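You operate a simulated robot arm through the tools that you are given. There is no shell and no other tool. Be economical: measure what you need, move in short steps, check, and stop when the job is done.

You are at the controls of a simulated robot arm. One attempt, no reset.

Task
Fetch the carton with a green band and set it on the tote bench front. Then put the dark steel bar on the cream bench top away on the stores bench top. Then open the green lid of the flat box. Keep to this order.

Only the result counts: the job must be done as asked and must still hold three seconds after the hand-in. Knocking over, shifting, dropping, spilling or breaking anything else fails it. A push-on lid holds only when it is set on centred and level and pressed home; a screw cap is set on level and turned clockwise until tight.

Robot
A 7-joint arm with a vacuum gripper on a trunk, on a base that drives. Base frame: it is fixed to the floor where the robot stands at the start and does not move with it; the origin is under the middle of the robot, x ahead of it, y to its left, z up; the surface under the hand at the start is at about z = 87. Readings come in cm, rad, newtons and seconds.
With the tool pointing down near the work surface it reaches from about 10 to 60 cm from the robot's upright axis, wherever it stands. Its first joint turns from -1.204 to 3.002 rad. Places, roughly: green lid of the flat box [360, -600, 90]; stores bench top [-150, -30, 90]; tote bench front [240, -280, 90]. Payload 1.06 kg.
Tool frame: the origin (TCP) lies in the middle of the cups' lips, and z points out of the cups. The gripper has 1 cup of 2.4 cm across, covering 2.4 by 2.4 cm (tool x, y); the bellows give 0.8 cm. With the vacuum on, a cup seals on a smooth face that it is pressed against (1 to 4 N); it does not hold porous or soft things. The pull reaches 23 N.
Orientation is that of the tool frame in the base frame, as a unit quaternion [x, y, z, w]. With the cups facing straight down, the tool's x points along the base's -x, its y along +y and its z along -z.

Tools
- The arm moves only by the tool apply_moves. Its argument "plan" is a list of rows, each an object of numbers (a shift or turn left out is 0, a gripper value left out holds the last): "dx", "dy", "dz": the shift along the base's x, y, z in units of 30 mm (1.0 is 30 mm); "rx", "ry", "rz": the turn, a rotation vector about the base's x, y, z in units of 4 degrees (1.0 is 4 degrees). In form: [{"dx": .., "dy": .., "dz": .., "rx": .., "ry": .., "rz": ..}, ...]. A call has 1 to 8 rows; each row shifts and turns the commanded pose from where the row before left it. "vac" is the vacuum: 1 switches it on, -1 off, set as the call begins (left out, the last holds). A call with a number of a shift or a turn outside -1 to 1 is refused whole. Each row takes 0.2 s and may step no farther than 5 cm and 0.15 rad from the row before; otherwise, or with a gripper value out of range, the whole call is refused. A pose out of reach is approached as far as the arm can. The call stops where the force on the tool passes 40 N (or 10 N more than at its start, if that is more) or the arm is blocked; 0.2 s more then pass. The pull builds up within a second once a cup has sealed. Time passes only in rows, and 0.2 s behind the last, so rows that do not move give it time. It gives the time, the measured TCP pose, the force on the tool (base axes) and the pull of the vacuum at its end, in the units of the frame above (readings bear some noise), with the torque about the TCP (base axes, N m) and any sound that the robot's microphone picked up.
- Cameras (640 x 400 px; columns grow to the right, rows downward): "scene" is now at [14.27, 3.56, 127.66]; the picture's right is [0.42, -0.91, 0.00], its down [-0.52, -0.24, -0.82] and it looks along [0.75, 0.34, -0.57] (base axes); focal length 251 px, centre (320, 200). "wrist" rides on the gripper at [7.8, 1.9, -9.6] in the tool frame; the picture's right is [-0.24, 0.97, 0.00], its down [-0.71, -0.17, -0.69] and it looks along [-0.67, -0.16, 0.73] (tool axes); focal length 243 px, centre (320, 200). There is no depth. A picture from a camera that has moved, and an enlarged one, comes with that camera's place and axes in the base frame and with its lens. The place of the scene camera against the robot may be out by one fixed shift of up to 1.2 cm in any direction.
- grab_frame(camera): a new picture of that camera. The clock stands still meanwhile.
- raise_lower(by): slides the trunk up (or, below 0, down) by that many cm; the arm and the scene camera ride with it, the base frame stays. It gives what a move gives, with no picture.
- steer(legs): drives the robot by 1 to 6 legs, each [ahead, left, turn to the left] in cm, cm and rad, along the robot's own axes; the way and the turn of a leg run together, so that a leg with both is an arc; at most 150 cm and 3.142 rad a leg. The arm and the cameras ride along, it lands a little off, and it stops where it bumps. It gives what a move gives.
- aim_head(pan, tilt): turns the head with the scene camera to pan (to the left, within 1.396 rad either way) and tilt (down, from -0.506 to 1.204), counted from straight ahead of the robot. It gives what a move gives.
- zoom(camera, box): a new picture of the part [left, top, right, bottom] of that camera's present view, enlarged. The clock stands still meanwhile.
- hand_in(): hands the job in; it is judged then, once.

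Work in short steps. Places have to be worked out from the pictures, the camera data and where the tool is seen: move nearer, look again, correct. Check each grasp and each placing, and mend what went wrong. You have 165 turns and 112 pictures in all, those below and enlarged ones among them. Switch the vacuum off and draw the arm clear of the work before you hand the job in, unless the task says otherwise; then end with one line.

The tools are called after "Emit:" as a command line: name --argument value ..., lists and objects as JSON in quotes. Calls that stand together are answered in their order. apply_moves: Moves the arm, as the interface text tells. Its arguments: {"type":"object","properties":{"plan":{"type":"array"},"vac":{"type":"number"}},"required":["plan"]} The other tools are called the same way: raise_lower (by) slides the trunk up or down; steer (legs) drives the base; aim_head (pan, tilt) turns the head that bears the scene camera; grab_frame (camera) takes a picture; zoom (camera, box) takes an enlarged picture of a part of a camera's view; hand_in () hands the job in.

At the start:

```text
t: 0.0
tool_pos: [31.56, 4.84, 107.91]
orientation: [0.0, 1.0, 0.0, 0.0]
wrist_force: [0.7, -0.1, 0.0]
moment: [0.01, -0.01, 0.01]
pull: 0.1
trunk travel left (down, up): [-42.5, 6.7]
robot x, y, heading: [0.02, 0.04, -0.002]
head pan, tilt: [0.429, 0.604]
```

scene: 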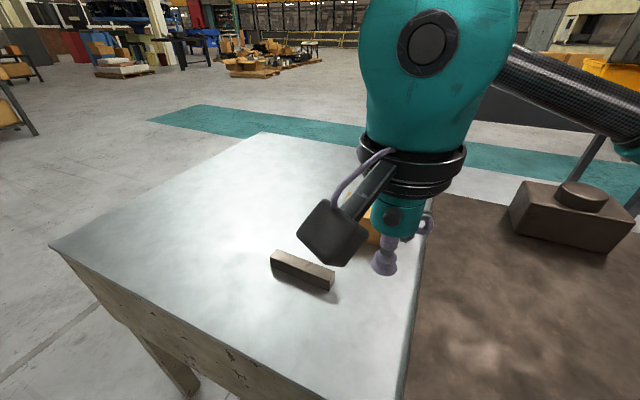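
wrist: 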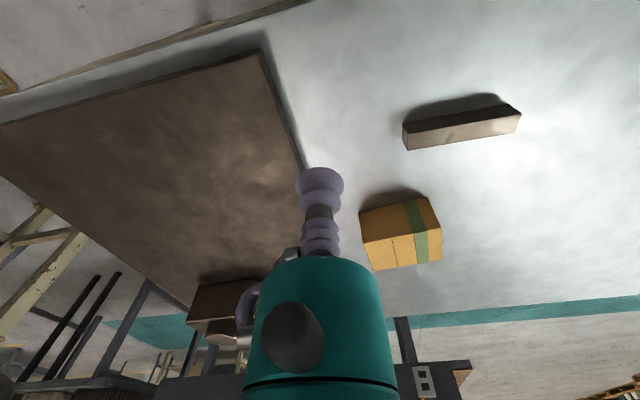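

I start with a closer look at the carton and the bar through the wrist camera.

Emit:
zoom --camera "wrist" --box '[340, 70, 540, 290]'

Emit:
aim_head --pan -0.6 --tilt 0.4

Emit:
grab_frame --camera "scene"

```text
1.82 times, centred on (440, 180) of wrist
camera zoom: at [23.76, 6.74, 117.39], right [0.24, 0.97, 0.0], down [0.71, -0.17, 0.69], along [0.67, -0.16, -0.73], focal length 441 px, centre (102, 236)
```

zoom: 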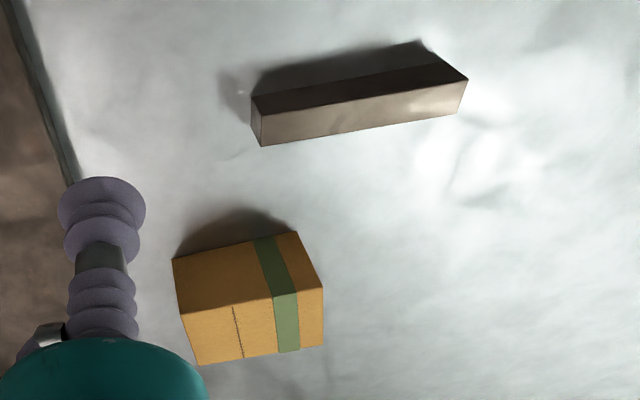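

```text
t: 1.3
tool_pos: [31.64, 4.8, 107.81]
orientation: [-0.001, 1.0, -0.001, 0.0]
wrist_force: [0.2, -0.1, 0.2]
moment: [0.01, 0.0, 0.02]
pull: 0.1
trunk travel left (down, up): [-42.5, 6.7]
robot x, y, heading: [0.15, -0.27, 0.0]
head pan, tilt: [-0.6, 0.4]
```

```text
108 pictures are left
camera scene: at [13.89, -5.34, 129.51], right [-0.56, -0.83, 0.0], down [-0.32, 0.22, -0.92], along [0.76, -0.52, -0.39], focal length 251 px, centre (320, 200)
```

scene: 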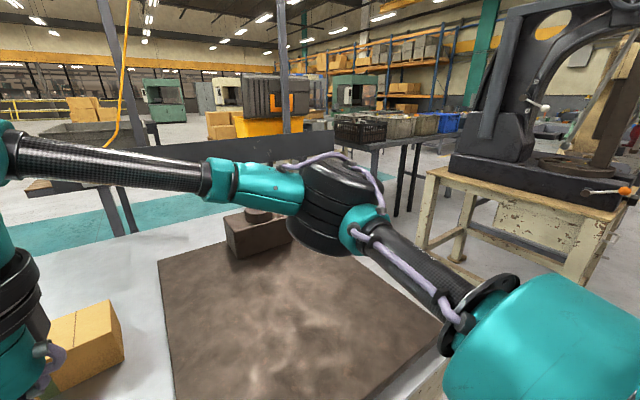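

I'm looking around to see the surroundings and which benches exist.

Emit:
aim_head --pan -1.3 --tilt 0.2

Emit:
grab_frame --camera "scene"

Emit:
aim_head --pan 1.39 --tilt 0.4

Emit:
grab_frame --camera "scene"

Emit:
aim_head --pan 0.7 --tilt 0.7

Emit:
grab_frame --camera "scene"

```text
t: 2.4
tool_pos: [31.66, 4.84, 107.83]
orientation: [0.0, 1.0, 0.0, -0.001]
wrist_force: [-0.3, 0.0, -0.3]
moment: [0.0, -0.03, 0.0]
pull: 0.0
trunk travel left (down, up): [-42.5, 6.7]
robot x, y, heading: [-0.06, 0.05, 0.002]
head pan, tilt: [-1.3, 0.201]
```

```text
107 pictures are left
camera scene: at [8.74, -9.09, 131.36], right [-0.96, -0.27, 0.0], down [-0.05, 0.19, -0.98], along [0.26, -0.94, -0.2], focal length 251 px, centre (320, 200)
```

scene: 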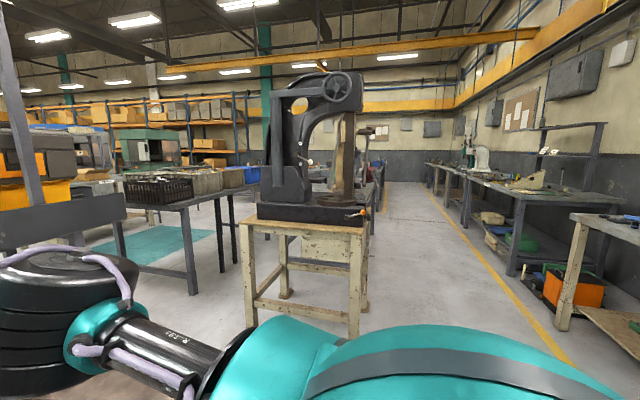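

```text
t: 4.8
tool_pos: [31.6, 4.71, 107.77]
orientation: [-0.001, 1.0, -0.001, -0.001]
wrist_force: [-1.0, 0.3, 0.2]
moment: [0.0, -0.01, -0.03]
pull: 0.2
trunk travel left (down, up): [-42.5, 6.7]
robot x, y, heading: [-0.0, -0.05, -0.002]
head pan, tilt: [1.389, 0.4]
```

```text
106 pictures are left
camera scene: at [7.92, 9.0, 129.51], right [0.98, -0.18, 0.0], down [-0.07, -0.38, -0.92], along [0.17, 0.91, -0.39], focal length 251 px, centre (320, 200)
```

scene: 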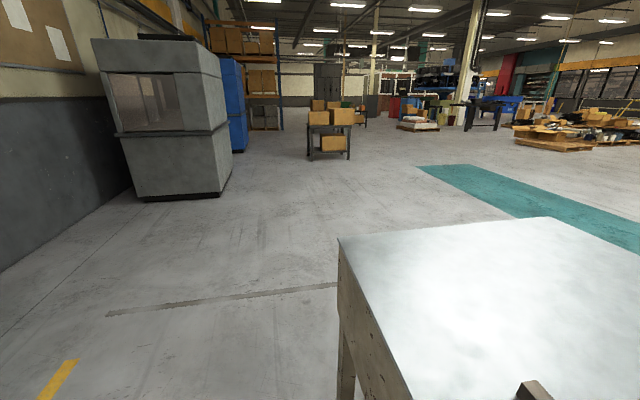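

```text
t: 5.8
tool_pos: [31.58, 4.79, 107.81]
orientation: [0.0, 1.0, 0.0, -0.001]
wrist_force: [-1.0, 0.2, -0.4]
moment: [0.0, 0.0, 0.04]
pull: 0.0
trunk travel left (down, up): [-42.5, 6.7]
robot x, y, heading: [-0.04, 0.26, 0.0]
head pan, tilt: [0.7, 0.7]
```

```text
105 pictures are left
camera scene: at [12.74, 5.37, 126.82], right [0.64, -0.76, 0.0], down [-0.49, -0.42, -0.77], along [0.58, 0.49, -0.64], focal length 251 px, centre (320, 200)
```

scene: 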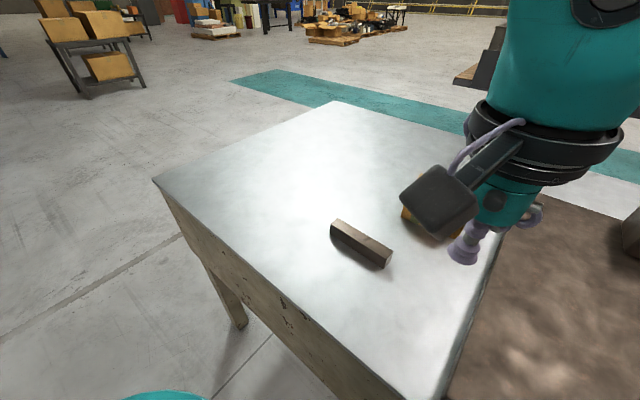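

The carton is at about (60.6, 12.4), top z≈93.5, roughly 9.3×11.9 cm, slightly far. I drive a little left and ahead so that it is in reach.

Emit:
steer --legs '[[3, 9, 0]]'

Emit:
grab_frame --camera "wrist"

```text
t: 7.3
tool_pos: [34.54, 13.83, 107.8]
orientation: [0.0, 1.0, 0.0, -0.001]
wrist_force: [0.5, 0.7, 0.1]
moment: [0.03, 0.03, -0.05]
pull: 0.1
trunk travel left (down, up): [-42.5, 6.7]
robot x, y, heading: [2.98, 8.82, -0.003]
head pan, tilt: [0.7, 0.7]
```

```text
104 pictures are left
camera wrist: at [26.77, 15.71, 117.38], right [0.23, 0.97, 0.0], down [0.71, -0.17, 0.69], along [0.67, -0.16, -0.73], focal length 243 px, centre (320, 200)
```

wrist: 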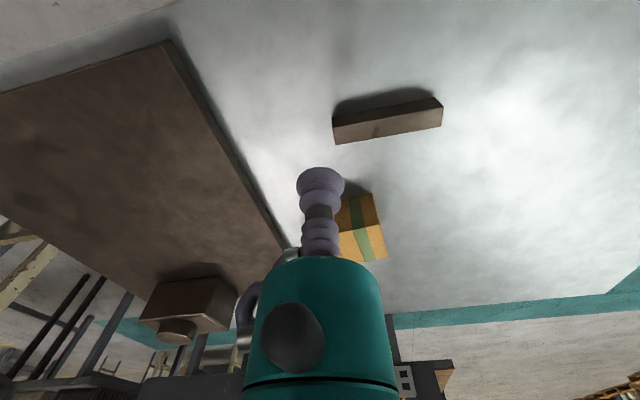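

Now I move the hand out toward the carton, staying high.

Emit:
apply_moves --plan '[{"dx": 1}, {"dx": 1}, {"dx": 1}, {"dx": 1}, {"dx": 1}, {"dx": 1, "dy": -0.47}]'

Emit:
grab_frame --camera "wrist"

```text
t: 8.7
tool_pos: [52.78, 12.34, 107.82]
orientation: [0.0, 1.0, 0.0, 0.001]
wrist_force: [-0.1, 0.2, -0.2]
moment: [0.02, 0.01, 0.01]
pull: 0.1
trunk travel left (down, up): [-42.5, 6.7]
robot x, y, heading: [3.06, 8.55, 0.0]
head pan, tilt: [0.7, 0.7]
```

```text
103 pictures are left
camera wrist: at [44.75, 14.19, 117.37], right [0.23, 0.97, 0.0], down [0.71, -0.17, 0.69], along [0.67, -0.16, -0.73], focal length 243 px, centre (320, 200)
```

wrist: 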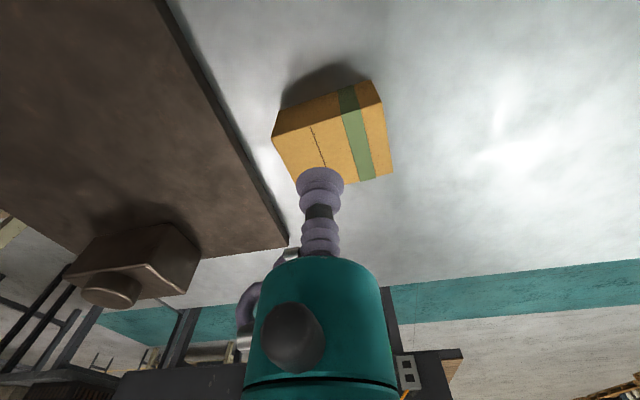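

The carton centre comes out at (60.3, 12.6). I'll move over it and come down to about 2.5 cm above the top.

Emit:
apply_moves --plan '[{"dx": 0.9, "dy": 0.08}, {"dx": 0.9}, {"dx": 0.7, "dz": -0.5}, {"dz": -1}, {"dz": -1}, {"dz": -1}, {}]'

Emit:
grab_frame --camera "wrist"

```text
t: 10.3
tool_pos: [60.02, 12.56, 97.3]
orientation: [0.0, 1.0, 0.0, 0.0]
wrist_force: [-0.3, 0.4, 0.8]
moment: [0.0, 0.01, 0.02]
pull: 0.0
trunk travel left (down, up): [-42.5, 6.7]
robot x, y, heading: [3.09, 8.73, -0.006]
head pan, tilt: [0.7, 0.7]
```

```text
102 pictures are left
camera wrist: at [52.21, 14.5, 106.81], right [0.24, 0.97, 0.0], down [0.71, -0.17, 0.69], along [0.67, -0.16, -0.73], focal length 243 px, centre (320, 200)
```

wrist: 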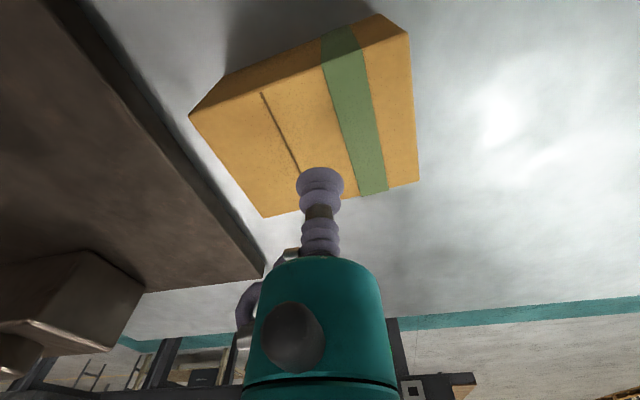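

The cup will land between the seam and the band. I'm lowering with vacuum on in small steps.

Emit:
apply_moves --plan '[{"dz": -0.5}, {"dz": -0.4}, {"dz": -0.25}, {"dz": -0.1}, {}]' --vac 1

```text
t: 11.5
tool_pos: [60.02, 12.48, 93.69]
orientation: [-0.001, 1.0, 0.001, 0.003]
wrist_force: [4.1, 0.7, 16.8]
moment: [0.0, 0.04, 0.12]
pull: 23.7
trunk travel left (down, up): [-42.5, 6.7]
robot x, y, heading: [3.06, 8.64, -0.004]
head pan, tilt: [0.7, 0.7]
```

Sealed at top z≈94. I lift slowly and check the weight.

Emit:
apply_moves --plan '[{"dz": 0.2}, {"dz": 0.3}, {"dz": 0.7}, {"dz": 1}, {"dz": 1}, {}, {}]'

Emit:
grab_frame --camera "wrist"

```text
t: 13.1
tool_pos: [60.14, 12.65, 103.21]
orientation: [0.0, 1.0, 0.0, 0.0]
wrist_force: [0.1, -1.2, -6.5]
moment: [0.0, 0.02, 0.0]
pull: 22.7
trunk travel left (down, up): [-42.5, 6.7]
robot x, y, heading: [3.06, 9.05, -0.0]
head pan, tilt: [0.7, 0.7]
```

```text
101 pictures are left
camera wrist: at [52.28, 14.52, 112.7], right [0.23, 0.97, 0.0], down [0.71, -0.17, 0.68], along [0.67, -0.16, -0.73], focal length 243 px, centre (320, 200)
```

wrist: 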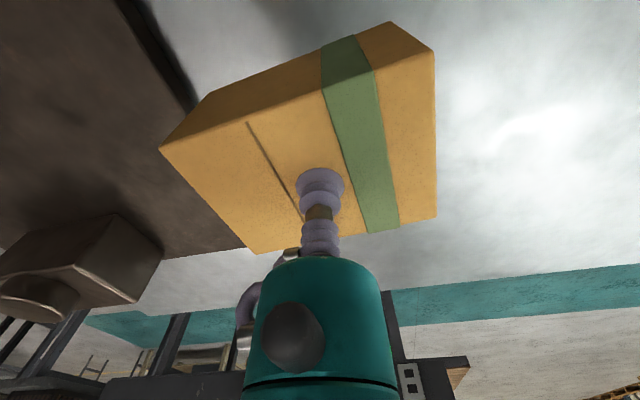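

Held at 6.5 N. I retract the arm toward the robot, rising a bit.

Emit:
apply_moves --plan '[{"dz": 0.8, "dx": -0.3}, {"dx": -0.8, "dz": 0.6}, {"dx": -1}, {"dx": -1}, {"dx": -1}, {"dx": -1}, {"dx": -1}, {"dx": -0.8}]'

Emit:
aim_head --pan -1.0 --tilt 0.3

Emit:
grab_frame --camera "scene"

```text
t: 14.9
tool_pos: [39.42, 12.68, 107.41]
orientation: [0.001, 1.0, 0.0, 0.001]
wrist_force: [-0.5, -0.3, -7.7]
moment: [0.01, -0.01, 0.02]
pull: 23.1
trunk travel left (down, up): [-42.5, 6.7]
robot x, y, heading: [2.95, 8.72, 0.001]
head pan, tilt: [0.7, 0.7]
```

```text
t: 16.6
tool_pos: [39.55, 12.69, 107.48]
orientation: [0.0, 1.0, -0.001, 0.001]
wrist_force: [0.2, -0.9, -6.8]
moment: [0.03, -0.01, -0.01]
pull: 22.8
trunk travel left (down, up): [-42.5, 6.7]
robot x, y, heading: [3.13, 8.59, 0.001]
head pan, tilt: [-1.0, 0.3]
```

```text
100 pictures are left
camera scene: at [14.32, 0.96, 130.43], right [-0.84, -0.54, 0.0], down [-0.16, 0.25, -0.96], along [0.52, -0.8, -0.3], focal length 251 px, centre (320, 200)
```

scene: 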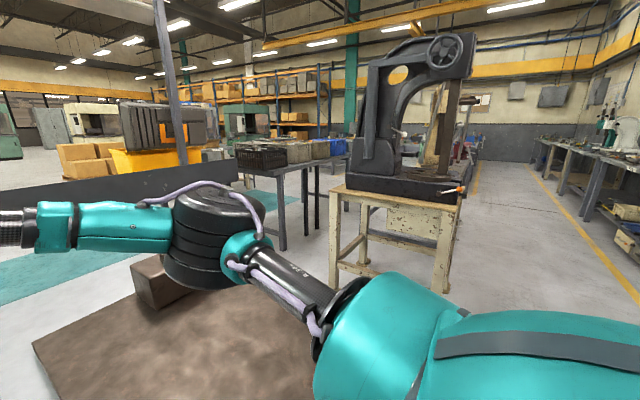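

The carton is held. Tote bench is beyond the press stand to the right-front. I back off from the cream bench, then sidestep right, and look.

Emit:
steer --legs '[[-30, 0, 0], [0, -60, 0], [0, -50, 0]]'

Emit:
aim_head --pan -0.3 --tilt 0.3

Emit:
grab_frame --camera "scene"

```text
t: 28.5
tool_pos: [9.47, -97.56, 107.3]
orientation: [-0.001, 1.0, 0.0, 0.0]
wrist_force: [0.3, -0.3, -7.2]
moment: [0.0, 0.0, -0.02]
pull: 22.5
trunk travel left (down, up): [-42.5, 6.7]
robot x, y, heading: [-27.39, -101.38, 0.002]
head pan, tilt: [-1.0, 0.3]
```

```text
t: 29.6
tool_pos: [9.35, -97.51, 107.44]
orientation: [-0.001, 1.0, 0.0, 0.0]
wrist_force: [0.2, 1.0, -6.6]
moment: [0.02, 0.0, -0.01]
pull: 22.8
trunk travel left (down, up): [-42.5, 6.7]
robot x, y, heading: [-26.73, -101.38, 0.0]
head pan, tilt: [-0.3, 0.3]
```

```text
99 pictures are left
camera scene: at [-11.87, -104.24, 130.43], right [-0.29, -0.96, 0.0], down [-0.28, 0.09, -0.96], along [0.91, -0.28, -0.3], focal length 251 px, centre (320, 200)
```

scene: 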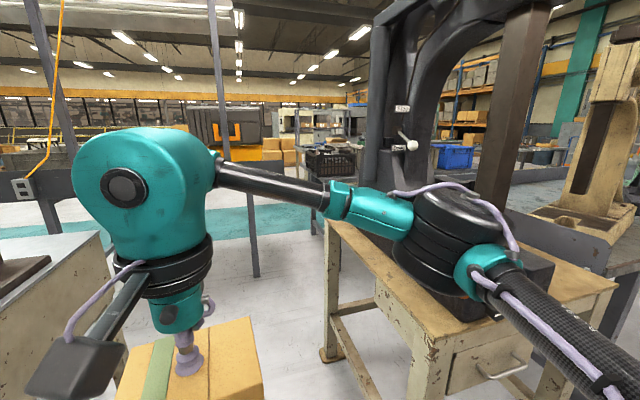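

The press stand's corner is near (95,-143); I keep left of it, advance 100 cm and look.

Emit:
steer --legs '[[0, 5, 0], [100, 0, 0]]'

Emit:
aim_head --pan -0.9 --tilt 0.35

Emit:
grab_frame --camera "scene"

```text
t: 35.5
tool_pos: [108.79, -92.38, 107.31]
orientation: [0.001, 1.0, 0.0, 0.0]
wrist_force: [0.3, 0.3, -7.5]
moment: [0.02, 0.02, 0.0]
pull: 23.1
trunk travel left (down, up): [-42.5, 6.7]
robot x, y, heading: [72.38, -96.02, -0.003]
head pan, tilt: [-0.3, 0.3]
```

```text
t: 36.5
tool_pos: [108.93, -92.39, 107.34]
orientation: [0.0, 1.0, -0.001, 0.0]
wrist_force: [-0.4, -0.1, -7.2]
moment: [0.04, -0.01, 0.03]
pull: 23.1
trunk travel left (down, up): [-42.5, 6.7]
robot x, y, heading: [72.39, -96.53, 0.003]
head pan, tilt: [-0.901, 0.351]
```

```text
98 pictures are left
camera scene: at [84.49, -103.65, 129.96], right [-0.78, -0.62, 0.0], down [-0.21, 0.27, -0.94], along [0.58, -0.73, -0.34], focal length 251 px, centre (320, 200)
```

scene: 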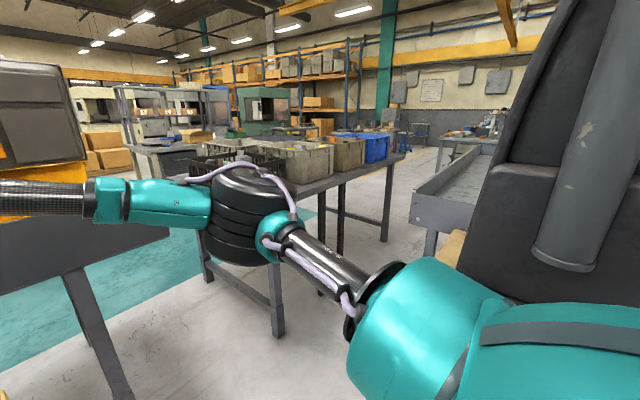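

The tote bench seems to be x 176–255, y −177 to −328, with the totes on the near side. I zoom to check where free space is.

Emit:
zoom --camera "scene" --box '[60, 100, 420, 340]'

Emit:
aim_head --pan -0.3 --tilt 0.5

Emit:
grab_frame --camera "scene"

```text
1.67 times, centred on (240, 220) of scene
camera zoom: at [84.49, -103.65, 129.96], right [-0.78, -0.62, 0.0], down [-0.21, 0.27, -0.94], along [0.58, -0.73, -0.34], focal length 418 px, centre (453, 167)
```

zoom: 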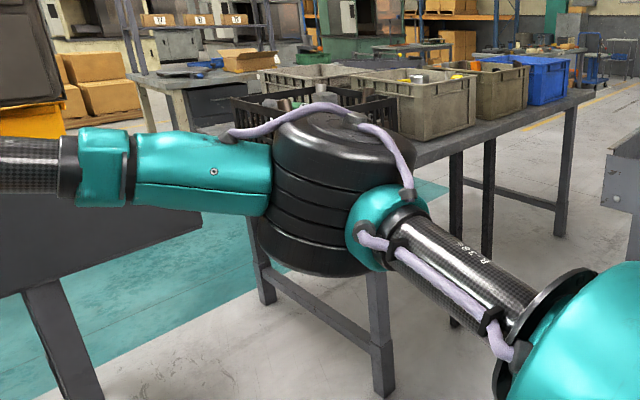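

```text
t: 37.5
tool_pos: [108.89, -92.37, 107.26]
orientation: [-0.001, 1.0, 0.001, 0.001]
wrist_force: [-0.3, -0.5, -7.1]
moment: [0.04, 0.0, 0.03]
pull: 23.0
trunk travel left (down, up): [-42.5, 6.7]
robot x, y, heading: [72.32, -96.18, 0.001]
head pan, tilt: [-0.3, 0.499]
```

```text
96 pictures are left
camera scene: at [87.39, -99.06, 128.59], right [-0.3, -0.96, 0.0], down [-0.46, 0.14, -0.88], along [0.84, -0.26, -0.48], focal length 251 px, centre (320, 200)
```

scene: 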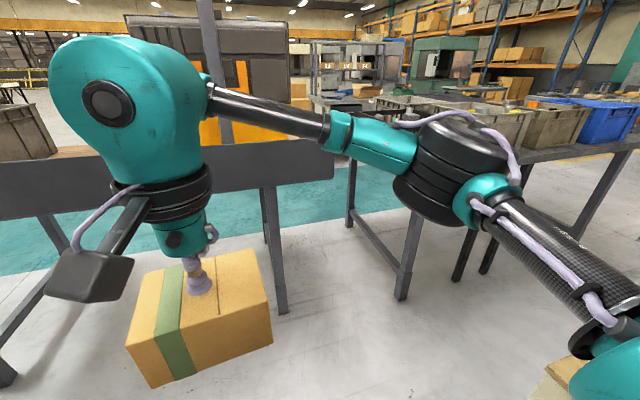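

The gap left of the tote bench is too narrow. I advance 55 cm, turn right, and look down the aisle between the press stand and the tote bench.

Emit:
steer --legs '[[55, 0, 0], [0, 0, -1.57]]'

Emit:
aim_head --pan 0.35 --tilt 0.45

Emit:
grab_frame --camera "scene"

Emit:
aim_head --pan -0.4 --tilt 0.45

Emit:
grab_frame --camera "scene"

```text
t: 44.4
tool_pos: [130.75, -132.67, 107.39]
orientation: [0.709, 0.705, 0.0, 0.001]
wrist_force: [0.5, 0.9, -7.4]
moment: [0.04, -0.01, 0.0]
pull: 23.1
trunk travel left (down, up): [-42.5, 6.7]
robot x, y, heading: [126.92, -96.14, -1.577]
head pan, tilt: [-0.3, 0.499]
```

```text
t: 45.5
tool_pos: [130.66, -132.67, 107.5]
orientation: [0.709, 0.705, 0.0, 0.0]
wrist_force: [0.2, 0.1, -7.3]
moment: [-0.02, -0.01, 0.02]
pull: 22.7
trunk travel left (down, up): [-42.5, 6.7]
robot x, y, heading: [126.74, -96.11, -1.579]
head pan, tilt: [0.351, 0.45]
```

```text
95 pictures are left
camera scene: at [130.27, -111.15, 129.03], right [-0.94, -0.34, 0.0], down [-0.15, 0.41, -0.9], along [0.3, -0.85, -0.44], focal length 251 px, centre (320, 200)
```

scene: 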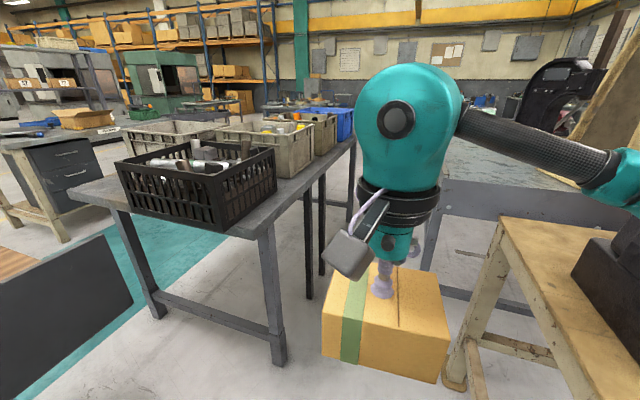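

```text
t: 46.6
tool_pos: [130.68, -132.75, 107.34]
orientation: [0.709, 0.705, 0.0, 0.0]
wrist_force: [-0.2, -0.3, -7.5]
moment: [0.01, 0.01, 0.02]
pull: 22.3
trunk travel left (down, up): [-42.5, 6.7]
robot x, y, heading: [127.33, -96.19, -1.584]
head pan, tilt: [-0.4, 0.45]
```

```text
94 pictures are left
camera scene: at [123.55, -110.95, 129.03], right [-0.92, 0.39, 0.0], down [0.17, 0.4, -0.9], along [-0.35, -0.83, -0.44], focal length 251 px, centre (320, 200)
```

scene: 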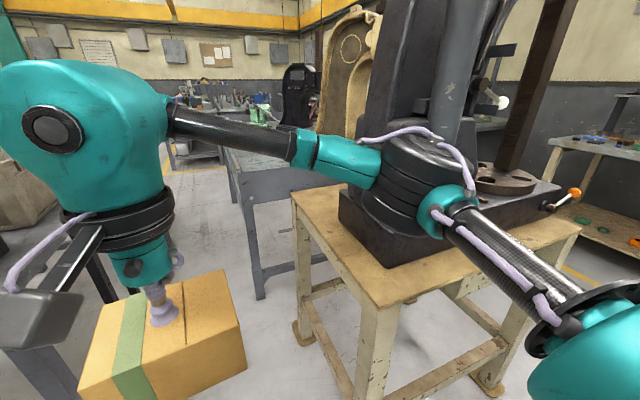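

The tote bench's free front seems to be on its far (+x) side by the teal lane. I check my base width by looking down, and the view to the north for a way around.

Emit:
aim_head --pan 1.39 --tilt 0.35

Emit:
grab_frame --camera "scene"

Emit:
aim_head --pan 0.6 --tilt 1.2

Emit:
grab_frame --camera "scene"

```text
t: 48.4
tool_pos: [130.76, -132.71, 107.23]
orientation: [0.709, 0.705, 0.0, 0.0]
wrist_force: [0.0, -0.5, -5.9]
moment: [0.01, 0.0, -0.02]
pull: 23.2
trunk travel left (down, up): [-42.5, 6.7]
robot x, y, heading: [127.05, -96.32, -1.58]
head pan, tilt: [1.389, 0.351]
```

```text
93 pictures are left
camera scene: at [136.31, -104.23, 129.96], right [-0.19, -0.98, 0.0], down [-0.34, 0.06, -0.94], along [0.92, -0.17, -0.34], focal length 251 px, centre (320, 200)
```

scene: 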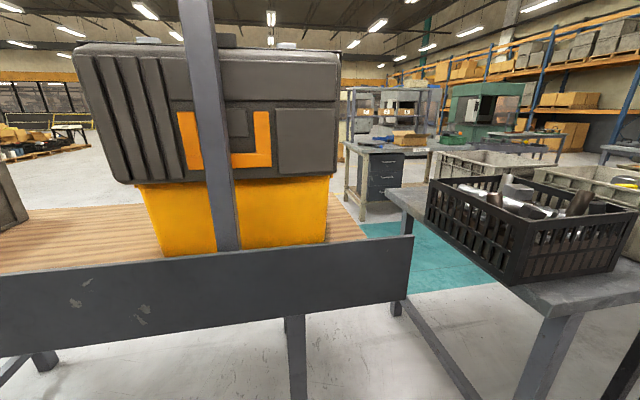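

```text
t: 49.5
tool_pos: [130.73, -132.71, 107.4]
orientation: [0.709, 0.706, 0.0, 0.0]
wrist_force: [0.2, -0.2, -7.1]
moment: [0.01, -0.01, 0.0]
pull: 23.0
trunk travel left (down, up): [-42.5, 6.7]
robot x, y, heading: [126.96, -96.2, -1.577]
head pan, tilt: [0.6, 1.201]
```

```text
92 pictures are left
camera scene: at [130.31, -107.13, 123.22], right [-0.83, -0.56, 0.0], down [-0.52, 0.77, -0.36], along [0.2, -0.3, -0.93], focal length 251 px, centre (320, 200)
```

scene: 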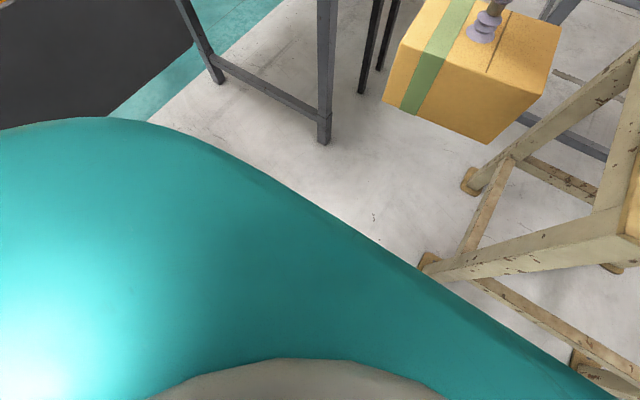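

South aisle is tight; I turn to face north to check the way around the wood-top table.

Emit:
steer --legs '[[0, 0, 1.57], [0, 0, 1.57]]'

Emit:
aim_head --pan 0.0 --tilt 0.4

Emit:
grab_frame --camera "scene"

Emit:
aim_head --pan -0.8 --tilt 0.4

Emit:
grab_frame --camera "scene"

```text
t: 57.6
tool_pos: [123.63, -59.64, 107.39]
orientation: [-0.703, 0.711, 0.0, -0.001]
wrist_force: [-1.1, -0.1, -7.3]
moment: [0.0, -0.03, -0.02]
pull: 23.0
trunk travel left (down, up): [-42.5, 6.7]
robot x, y, heading: [126.91, -96.33, 1.556]
head pan, tilt: [0.6, 1.201]
```

```text
t: 58.7
tool_pos: [123.8, -59.65, 107.32]
orientation: [-0.703, 0.711, 0.0, 0.0]
wrist_force: [-0.3, 0.1, -6.6]
moment: [-0.03, 0.05, 0.02]
pull: 22.7
trunk travel left (down, up): [-42.5, 6.7]
robot x, y, heading: [127.12, -96.37, 1.559]
head pan, tilt: [0.0, 0.4]
```

```text
91 pictures are left
camera scene: at [127.36, -80.84, 129.49], right [1.0, -0.01, 0.0], down [0.0, -0.39, -0.92], along [0.01, 0.92, -0.39], focal length 251 px, centre (320, 200)
```

scene: 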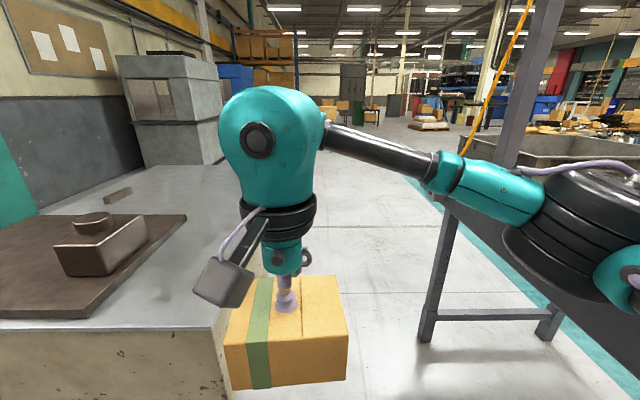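

```text
t: 59.8
tool_pos: [123.73, -59.66, 107.28]
orientation: [-0.703, 0.711, 0.0, 0.0]
wrist_force: [0.2, -1.1, -7.0]
moment: [-0.04, 0.03, 0.01]
pull: 23.1
trunk travel left (down, up): [-42.5, 6.7]
robot x, y, heading: [126.87, -96.08, 1.553]
head pan, tilt: [-0.799, 0.4]
```

```text
90 pictures are left
camera scene: at [133.97, -83.72, 129.5], right [0.69, -0.72, 0.0], down [-0.28, -0.27, -0.92], along [0.67, 0.63, -0.39], focal length 251 px, centre (320, 200)
```

scene: 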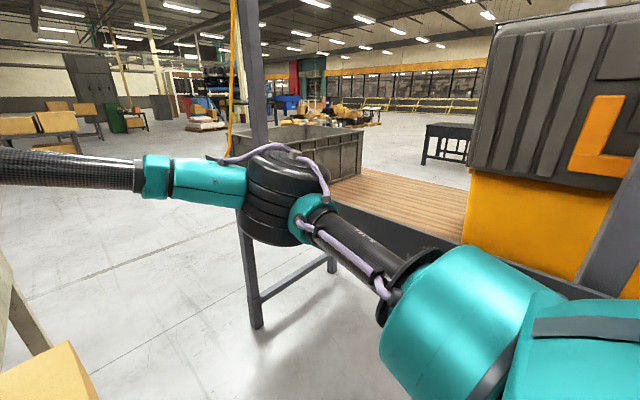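

The way north is clear: table spans x 175–270, y −137 to ~50. I center in the gap and drive north past the table.

Emit:
steer --legs '[[0, -8, 0.015], [120, 0, 0], [90, 0, 0]]'

Emit:
aim_head --pan -1.3 --tilt 0.4

Emit:
grab_frame --camera "scene"

```text
t: 71.2
tool_pos: [129.42, 150.02, 107.32]
orientation: [0.711, -0.703, 0.0, 0.0]
wrist_force: [0.9, 0.2, -6.9]
moment: [-0.06, 0.01, -0.02]
pull: 22.6
trunk travel left (down, up): [-42.5, 6.7]
robot x, y, heading: [133.92, 113.8, 1.58]
head pan, tilt: [-0.799, 0.4]
```

```text
t: 72.1
tool_pos: [129.3, 149.92, 107.32]
orientation: [0.71, -0.704, -0.001, 0.0]
wrist_force: [0.9, 0.5, -7.1]
moment: [0.0, 0.03, 0.0]
pull: 23.4
trunk travel left (down, up): [-42.5, 6.7]
robot x, y, heading: [132.87, 113.58, 1.579]
head pan, tilt: [-1.3, 0.4]
```

```text
89 pictures are left
camera scene: at [142.38, 122.16, 129.5], right [0.28, -0.96, 0.0], down [-0.37, -0.11, -0.92], along [0.89, 0.26, -0.39], focal length 251 px, centre (320, 200)
```

scene: 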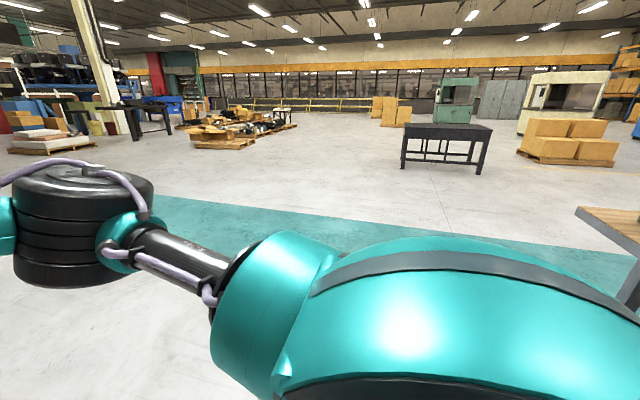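

Clear. I turn east, go to x≈315, then turn south and look.

Emit:
steer --legs '[[0, 0, -1.57], [110, 0, 0], [75, 0, 0], [0, 0, -1.57]]'

Emit:
aim_head --pan 0.0 --tilt 0.35

Emit:
grab_frame --camera "scene"

```text
t: 89.0
tool_pos: [321.96, 79.92, 107.26]
orientation: [0.7, 0.714, 0.0, 0.0]
wrist_force: [-0.3, 0.1, -6.9]
moment: [0.02, -0.03, -0.02]
pull: 22.7
trunk travel left (down, up): [-42.5, 6.7]
robot x, y, heading: [317.44, 116.0, -1.556]
head pan, tilt: [-1.3, 0.4]
```

```text
t: 90.5
tool_pos: [321.98, 79.8, 107.35]
orientation: [0.701, 0.713, 0.0, -0.001]
wrist_force: [0.2, -0.6, -7.1]
moment: [0.0, -0.01, 0.0]
pull: 23.3
trunk travel left (down, up): [-42.5, 6.7]
robot x, y, heading: [317.69, 116.26, -1.549]
head pan, tilt: [0.0, 0.351]
```

```text
88 pictures are left
camera scene: at [317.88, 100.65, 129.96], right [-1.0, -0.02, 0.0], down [-0.01, 0.34, -0.94], along [0.02, -0.94, -0.34], focal length 251 px, centre (320, 200)
```

scene: 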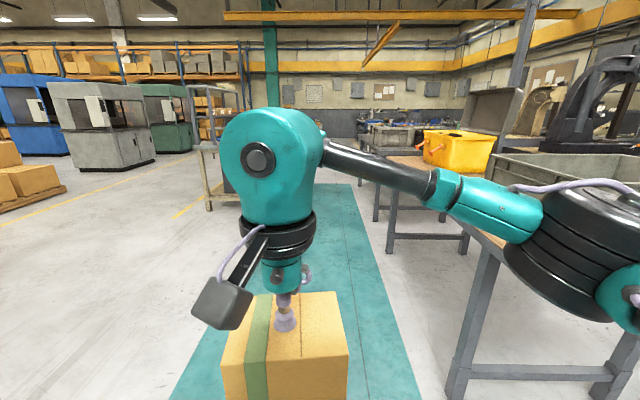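

The teal lane is clear. I drive south toward the tote bench.

Emit:
steer --legs '[[0, 0, -0.02], [120, 0, 0], [120, 0, 0]]'

Emit:
aim_head --pan -0.5 --tilt 0.4

Emit:
grab_frame --camera "scene"

Emit:
aim_head --pan 0.2 --tilt 0.4

Emit:
grab_frame --camera "scene"

```text
t: 102.6
tool_pos: [319.17, -161.25, 107.28]
orientation: [0.713, 0.701, 0.001, -0.001]
wrist_force: [-0.5, -0.5, -7.0]
moment: [0.02, -0.05, -0.01]
pull: 22.4
trunk travel left (down, up): [-42.5, 6.7]
robot x, y, heading: [315.97, -124.79, -1.586]
head pan, tilt: [0.0, 0.351]
```

```text
t: 103.6
tool_pos: [319.3, -161.12, 107.35]
orientation: [0.714, 0.7, 0.0, 0.0]
wrist_force: [0.4, 0.5, -6.7]
moment: [0.01, -0.01, 0.01]
pull: 22.8
trunk travel left (down, up): [-42.5, 6.7]
robot x, y, heading: [316.28, -124.65, -1.591]
head pan, tilt: [-0.499, 0.4]
```

```text
87 pictures are left
camera scene: at [311.48, -138.98, 129.5], right [-0.87, 0.49, 0.0], down [0.19, 0.34, -0.92], along [-0.45, -0.8, -0.39], focal length 251 px, centre (320, 200)
```

scene: 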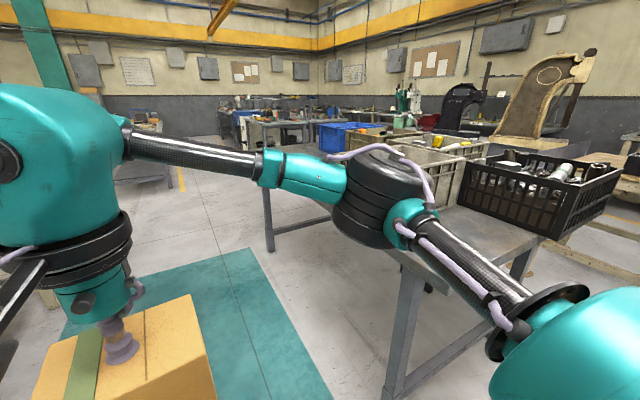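

```text
t: 104.6
tool_pos: [319.2, -161.07, 107.23]
orientation: [0.713, 0.701, -0.001, 0.0]
wrist_force: [-0.3, -0.7, -6.5]
moment: [0.02, -0.01, -0.02]
pull: 22.9
trunk travel left (down, up): [-42.5, 6.7]
robot x, y, heading: [316.18, -124.52, -1.586]
head pan, tilt: [0.201, 0.4]
```

```text
86 pictures are left
camera scene: at [317.73, -140.03, 129.5], right [-0.98, -0.18, 0.0], down [-0.07, 0.38, -0.92], along [0.17, -0.91, -0.39], focal length 251 px, centre (320, 200)
```

scene: 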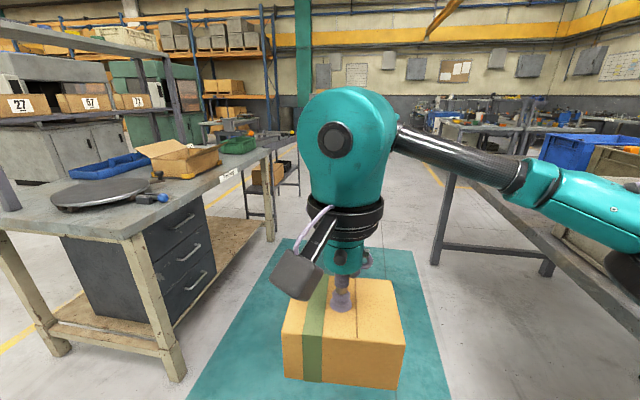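

The bench's east strip is free. I drive to y≈−270 and turn to face the bench.

Emit:
steer --legs '[[145, 0, 0], [0, 0, -1.555]]'

Emit:
aim_head --pan 0.3 --tilt 0.65

Emit:
grab_frame --camera "scene"

Emit:
grab_frame --camera "wrist"

```text
t: 115.7
tool_pos: [278.04, -273.27, 107.22]
orientation: [1.0, -0.002, 0.001, 0.0]
wrist_force: [-0.1, -0.4, -6.2]
moment: [-0.01, -0.04, 0.0]
pull: 23.3
trunk travel left (down, up): [-42.5, 6.7]
robot x, y, heading: [314.54, -269.22, 3.141]
head pan, tilt: [0.201, 0.4]
```

```text
t: 116.4
tool_pos: [278.08, -273.14, 107.22]
orientation: [1.0, 0.0, 0.0, 0.001]
wrist_force: [0.3, 0.7, -6.6]
moment: [-0.01, -0.05, -0.01]
pull: 22.5
trunk travel left (down, up): [-42.5, 6.7]
robot x, y, heading: [314.68, -269.76, 3.144]
head pan, tilt: [0.3, 0.649]
```

```text
85 pictures are left
camera scene: at [300.12, -272.08, 127.26], right [-0.29, 0.96, 0.0], down [0.58, 0.18, -0.8], along [-0.76, -0.23, -0.6], focal length 251 px, centre (320, 200)
```

scene: 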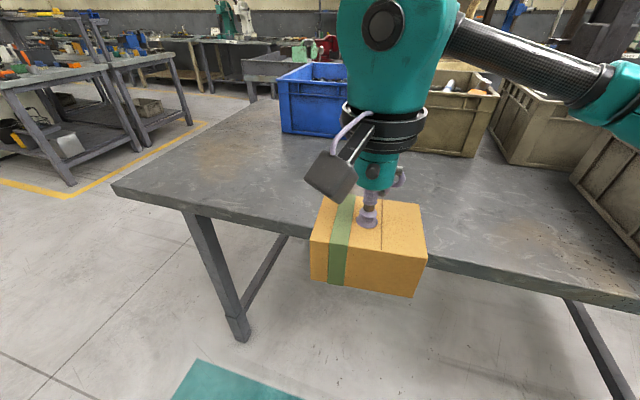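

```text
84 pictures are left
camera wrist: at [285.8, -275.06, 116.84], right [-0.24, -0.97, 0.0], down [-0.71, 0.17, 0.68], along [-0.67, 0.16, -0.73], focal length 243 px, centre (320, 200)
```

wrist: 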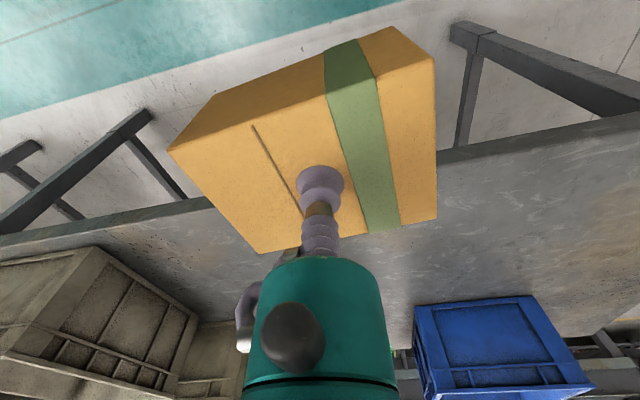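

Free strip is x≈215–262 around y=−280. I move forward to bring the carton over the bench.

Emit:
steer --legs '[[22, 6, 0]]'

Emit:
apply_moves --plan '[{"dx": -1}, {"dx": -1}, {"dx": -1}, {"dx": -1}, {"dx": -1, "dz": -0.5}, {}]'

Emit:
grab_frame --camera "wrist"

Emit:
grab_frame --camera "scene"

```text
t: 118.2
tool_pos: [256.12, -279.0, 107.36]
orientation: [1.0, -0.001, 0.0, -0.001]
wrist_force: [-0.6, 0.0, -7.2]
moment: [0.02, -0.01, 0.01]
pull: 23.1
trunk travel left (down, up): [-42.5, 6.7]
robot x, y, heading: [292.69, -275.25, 3.142]
head pan, tilt: [0.3, 0.649]
```

```text
t: 119.5
tool_pos: [241.35, -279.14, 105.84]
orientation: [1.0, -0.001, 0.0, -0.001]
wrist_force: [-0.2, 0.3, -6.3]
moment: [-0.02, -0.01, 0.0]
pull: 22.6
trunk travel left (down, up): [-42.5, 6.7]
robot x, y, heading: [292.74, -275.14, 3.14]
head pan, tilt: [0.3, 0.649]
```

```text
83 pictures are left
camera wrist: at [249.06, -281.04, 115.36], right [-0.24, -0.97, 0.0], down [-0.71, 0.17, 0.69], along [-0.67, 0.16, -0.73], focal length 243 px, centre (320, 200)
```

wrist: 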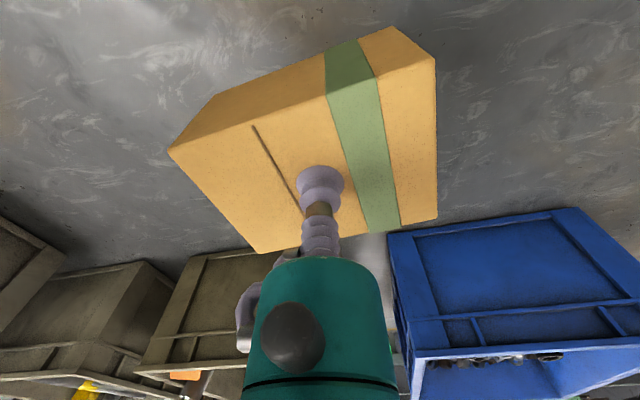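

```text
82 pictures are left
camera scene: at [278.31, -277.98, 127.25], right [-0.29, 0.96, 0.0], down [0.58, 0.18, -0.8], along [-0.76, -0.23, -0.6], focal length 251 px, centre (320, 200)
```

scene: 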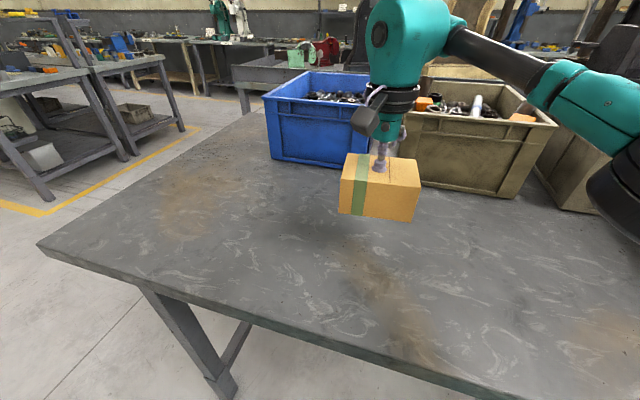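

I lower the carton: first 6 cm, then carefully watch the force.

Emit:
apply_moves --plan '[{"dz": -0.7}, {"dz": -0.7}, {"dz": -0.3}, {}]'

Emit:
zoom --camera "scene" --box '[260, 80, 500, 280]'

```text
t: 120.5
tool_pos: [241.29, -279.03, 100.68]
orientation: [1.0, -0.001, -0.001, -0.001]
wrist_force: [0.1, 0.2, -6.6]
moment: [-0.01, 0.0, -0.01]
pull: 22.8
trunk travel left (down, up): [-42.5, 6.7]
robot x, y, heading: [292.6, -275.37, 3.14]
head pan, tilt: [0.3, 0.649]
```

```text
2.00 times, centred on (380, 180) of scene
camera zoom: at [278.29, -277.99, 127.25], right [-0.29, 0.96, 0.0], down [0.58, 0.18, -0.8], along [-0.76, -0.23, -0.6], focal length 502 px, centre (200, 240)
```

zoom: 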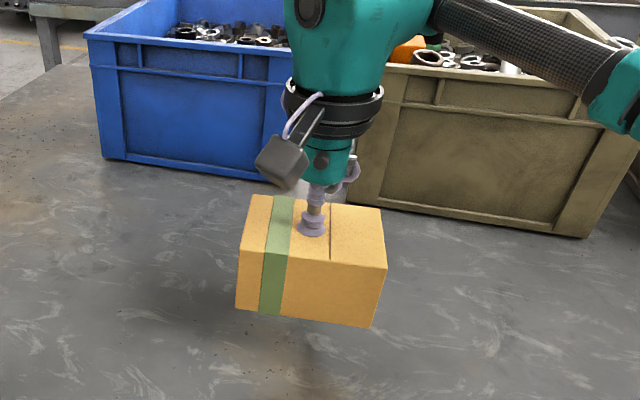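

Still hanging. I continue down in small steps.

Emit:
apply_moves --plan '[{"dz": -0.3}, {"dz": -0.3}, {"dz": -0.2}]'

```text
t: 121.3
tool_pos: [241.09, -279.07, 98.34]
orientation: [1.0, -0.001, 0.0, -0.001]
wrist_force: [0.4, -0.5, -6.6]
moment: [0.01, -0.01, 0.03]
pull: 23.1
trunk travel left (down, up): [-42.5, 6.7]
robot x, y, heading: [292.67, -275.33, 3.135]
head pan, tilt: [0.3, 0.649]
```

Emit:
apply_moves --plan '[{"dz": -0.2}, {"dz": -0.2}, {"dz": -0.1}]'

```text
t: 122.2
tool_pos: [241.26, -279.13, 96.7]
orientation: [1.0, -0.001, 0.001, 0.0]
wrist_force: [-0.1, 1.0, -7.7]
moment: [-0.01, -0.08, -0.01]
pull: 22.6
trunk travel left (down, up): [-42.5, 6.7]
robot x, y, heading: [292.75, -275.45, 3.141]
head pan, tilt: [0.3, 0.649]
```

Emit:
apply_moves --plan '[{"dz": -0.2}, {"dz": -0.15}, {}]'

```text
t: 123.0
tool_pos: [241.07, -279.0, 95.8]
orientation: [1.0, -0.002, 0.0, -0.001]
wrist_force: [-0.5, 0.0, -6.6]
moment: [-0.03, -0.01, 0.01]
pull: 22.9
trunk travel left (down, up): [-42.5, 6.7]
robot x, y, heading: [292.83, -275.1, 3.137]
head pan, tilt: [0.3, 0.649]
```

Emit:
apply_moves --plan '[{"dz": -0.15}, {"dz": -0.15}, {}]'

Emit:
zoom --camera "scene" --box '[260, 80, 500, 280]'

```text
t: 123.8
tool_pos: [241.19, -279.18, 94.89]
orientation: [1.0, -0.002, -0.001, -0.001]
wrist_force: [-0.3, -0.6, -6.4]
moment: [-0.01, -0.05, -0.01]
pull: 22.9
trunk travel left (down, up): [-42.5, 6.7]
robot x, y, heading: [292.77, -275.37, 3.14]
head pan, tilt: [0.3, 0.649]
```

```text
2.00 times, centred on (380, 180) of scene
camera zoom: at [278.29, -277.99, 127.25], right [-0.29, 0.96, 0.0], down [0.58, 0.18, -0.8], along [-0.76, -0.23, -0.6], focal length 502 px, centre (200, 240)
```

zoom: 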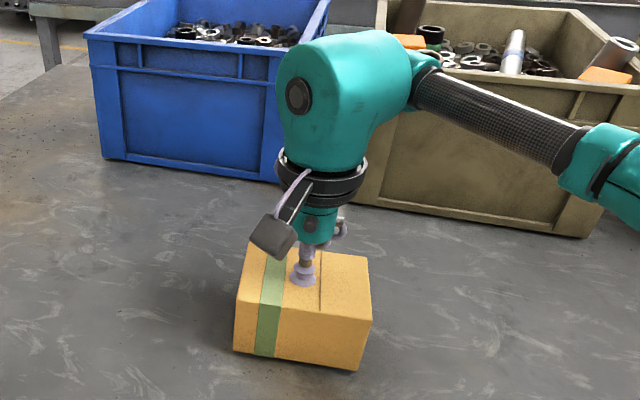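

Nearly down; a few more small steps.

Emit:
apply_moves --plan '[{"dz": -0.12}, {"dz": -0.1}, {}]'

```text
t: 124.5
tool_pos: [241.15, -279.08, 94.14]
orientation: [1.0, -0.001, -0.001, -0.001]
wrist_force: [-0.3, -0.3, -7.6]
moment: [0.01, -0.01, 0.02]
pull: 23.0
trunk travel left (down, up): [-42.5, 6.7]
robot x, y, heading: [292.94, -275.31, 3.141]
head pan, tilt: [0.3, 0.649]
```

Emit:
apply_moves --plan '[{"dz": -0.12}, {"dz": -0.1}, {}]'

```text
t: 125.3
tool_pos: [241.12, -279.11, 93.72]
orientation: [1.0, -0.001, -0.002, 0.001]
wrist_force: [-5.2, -3.6, 17.6]
moment: [0.11, -0.02, 0.08]
pull: 22.4
trunk travel left (down, up): [-42.5, 6.7]
robot x, y, heading: [292.8, -275.71, 3.139]
head pan, tilt: [0.3, 0.649]
```

Contact. I ease off slightly, then release and check.

Emit:
apply_moves --plan '[{"dz": 0.1}, {}]'

Emit:
apply_moves --plan '[{}, {}, {}, {}, {}, {}]' --vac -1

```text
t: 126.0
tool_pos: [241.33, -279.06, 93.63]
orientation: [1.0, 0.0, 0.002, 0.0]
wrist_force: [0.4, -2.9, 0.7]
moment: [0.06, 0.05, 0.01]
pull: 22.9
trunk travel left (down, up): [-42.5, 6.7]
robot x, y, heading: [292.82, -275.43, 3.138]
head pan, tilt: [0.3, 0.649]
```

```text
t: 127.3
tool_pos: [241.18, -279.06, 93.84]
orientation: [1.0, -0.001, 0.0, 0.0]
wrist_force: [0.4, 0.7, 0.7]
moment: [-0.01, 0.05, -0.01]
pull: 0.1
trunk travel left (down, up): [-42.5, 6.7]
robot x, y, heading: [292.45, -275.31, 3.138]
head pan, tilt: [0.3, 0.649]
```

Released. I lift straight up and retract, then check the carton.

Emit:
apply_moves --plan '[{"dz": 0.2}, {"dz": 0.5}, {"dz": 1}, {"dz": 1}, {"dz": 1}, {"dz": 1}]'

Emit:
apply_moves --plan '[{"dx": 1}, {"dx": 1}, {"dx": 1}, {"dx": 1}, {"dx": 1}]'

Emit:
grab_frame --camera "scene"

```text
t: 128.8
tool_pos: [241.26, -279.03, 107.94]
orientation: [1.0, -0.001, -0.001, 0.001]
wrist_force: [1.0, -0.4, 0.1]
moment: [-0.01, 0.0, -0.02]
pull: 0.0
trunk travel left (down, up): [-42.5, 6.7]
robot x, y, heading: [292.7, -275.25, 3.14]
head pan, tilt: [0.3, 0.649]
```

```text
t: 129.9
tool_pos: [256.24, -279.05, 107.94]
orientation: [1.0, -0.002, 0.0, -0.001]
wrist_force: [0.7, 1.3, -0.3]
moment: [-0.02, 0.01, 0.01]
pull: 0.0
trunk travel left (down, up): [-42.5, 6.7]
robot x, y, heading: [292.38, -275.38, 3.139]
head pan, tilt: [0.3, 0.649]
```

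```text
79 pictures are left
camera scene: at [278.35, -277.98, 127.26], right [-0.29, 0.96, 0.0], down [0.58, 0.18, -0.8], along [-0.76, -0.23, -0.6], focal length 251 px, centre (320, 200)
```

scene: 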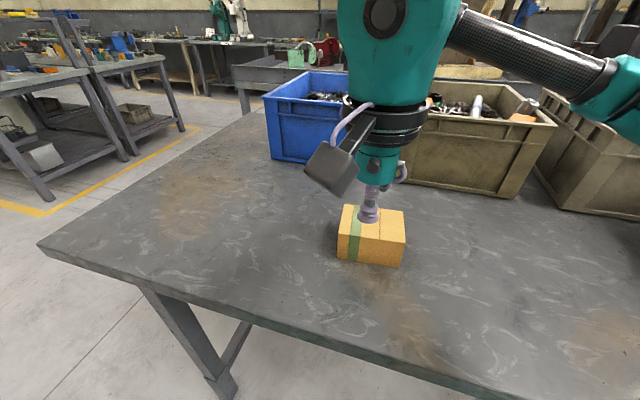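

Carton is standing well on the tote bench front. Now I back off and return by the same lane north.

Emit:
steer --legs '[[-22, 0, 0], [0, 0, -1.57], [130, 0, 0], [140, 0, 0], [135, 0, 0]]'

Emit:
aim_head --pan 0.9 --tilt 0.4

Emit:
grab_frame --camera "scene"

```text
t: 154.4
tool_pos: [322.53, 164.07, 107.86]
orientation: [-0.691, 0.722, 0.0, 0.0]
wrist_force: [-0.5, 0.3, 0.2]
moment: [0.0, -0.02, 0.01]
pull: 0.1
trunk travel left (down, up): [-42.5, 6.7]
robot x, y, heading: [324.59, 127.32, 1.529]
head pan, tilt: [0.3, 0.649]
```

```text
t: 155.4
tool_pos: [322.6, 164.16, 107.92]
orientation: [-0.692, 0.722, 0.0, 0.0]
wrist_force: [-0.4, -0.2, 0.3]
moment: [-0.01, 0.02, 0.0]
pull: 0.0
trunk travel left (down, up): [-42.5, 6.7]
robot x, y, heading: [324.92, 127.4, 1.524]
head pan, tilt: [0.901, 0.4]
```

```text
78 pictures are left
camera scene: at [318.2, 139.63, 129.5], right [0.65, 0.76, 0.0], down [0.29, -0.26, -0.92], along [-0.7, 0.6, -0.39], focal length 251 px, centre (320, 200)
```

scene: 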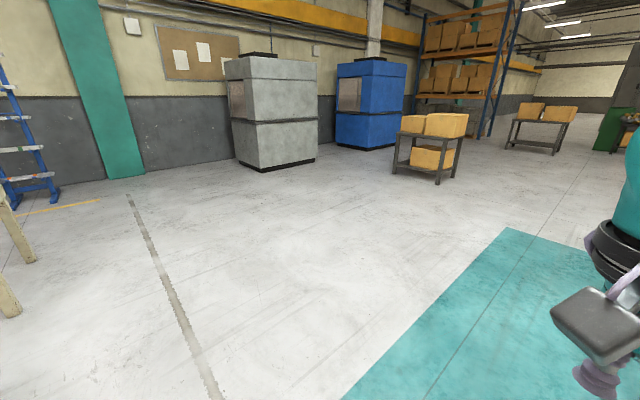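

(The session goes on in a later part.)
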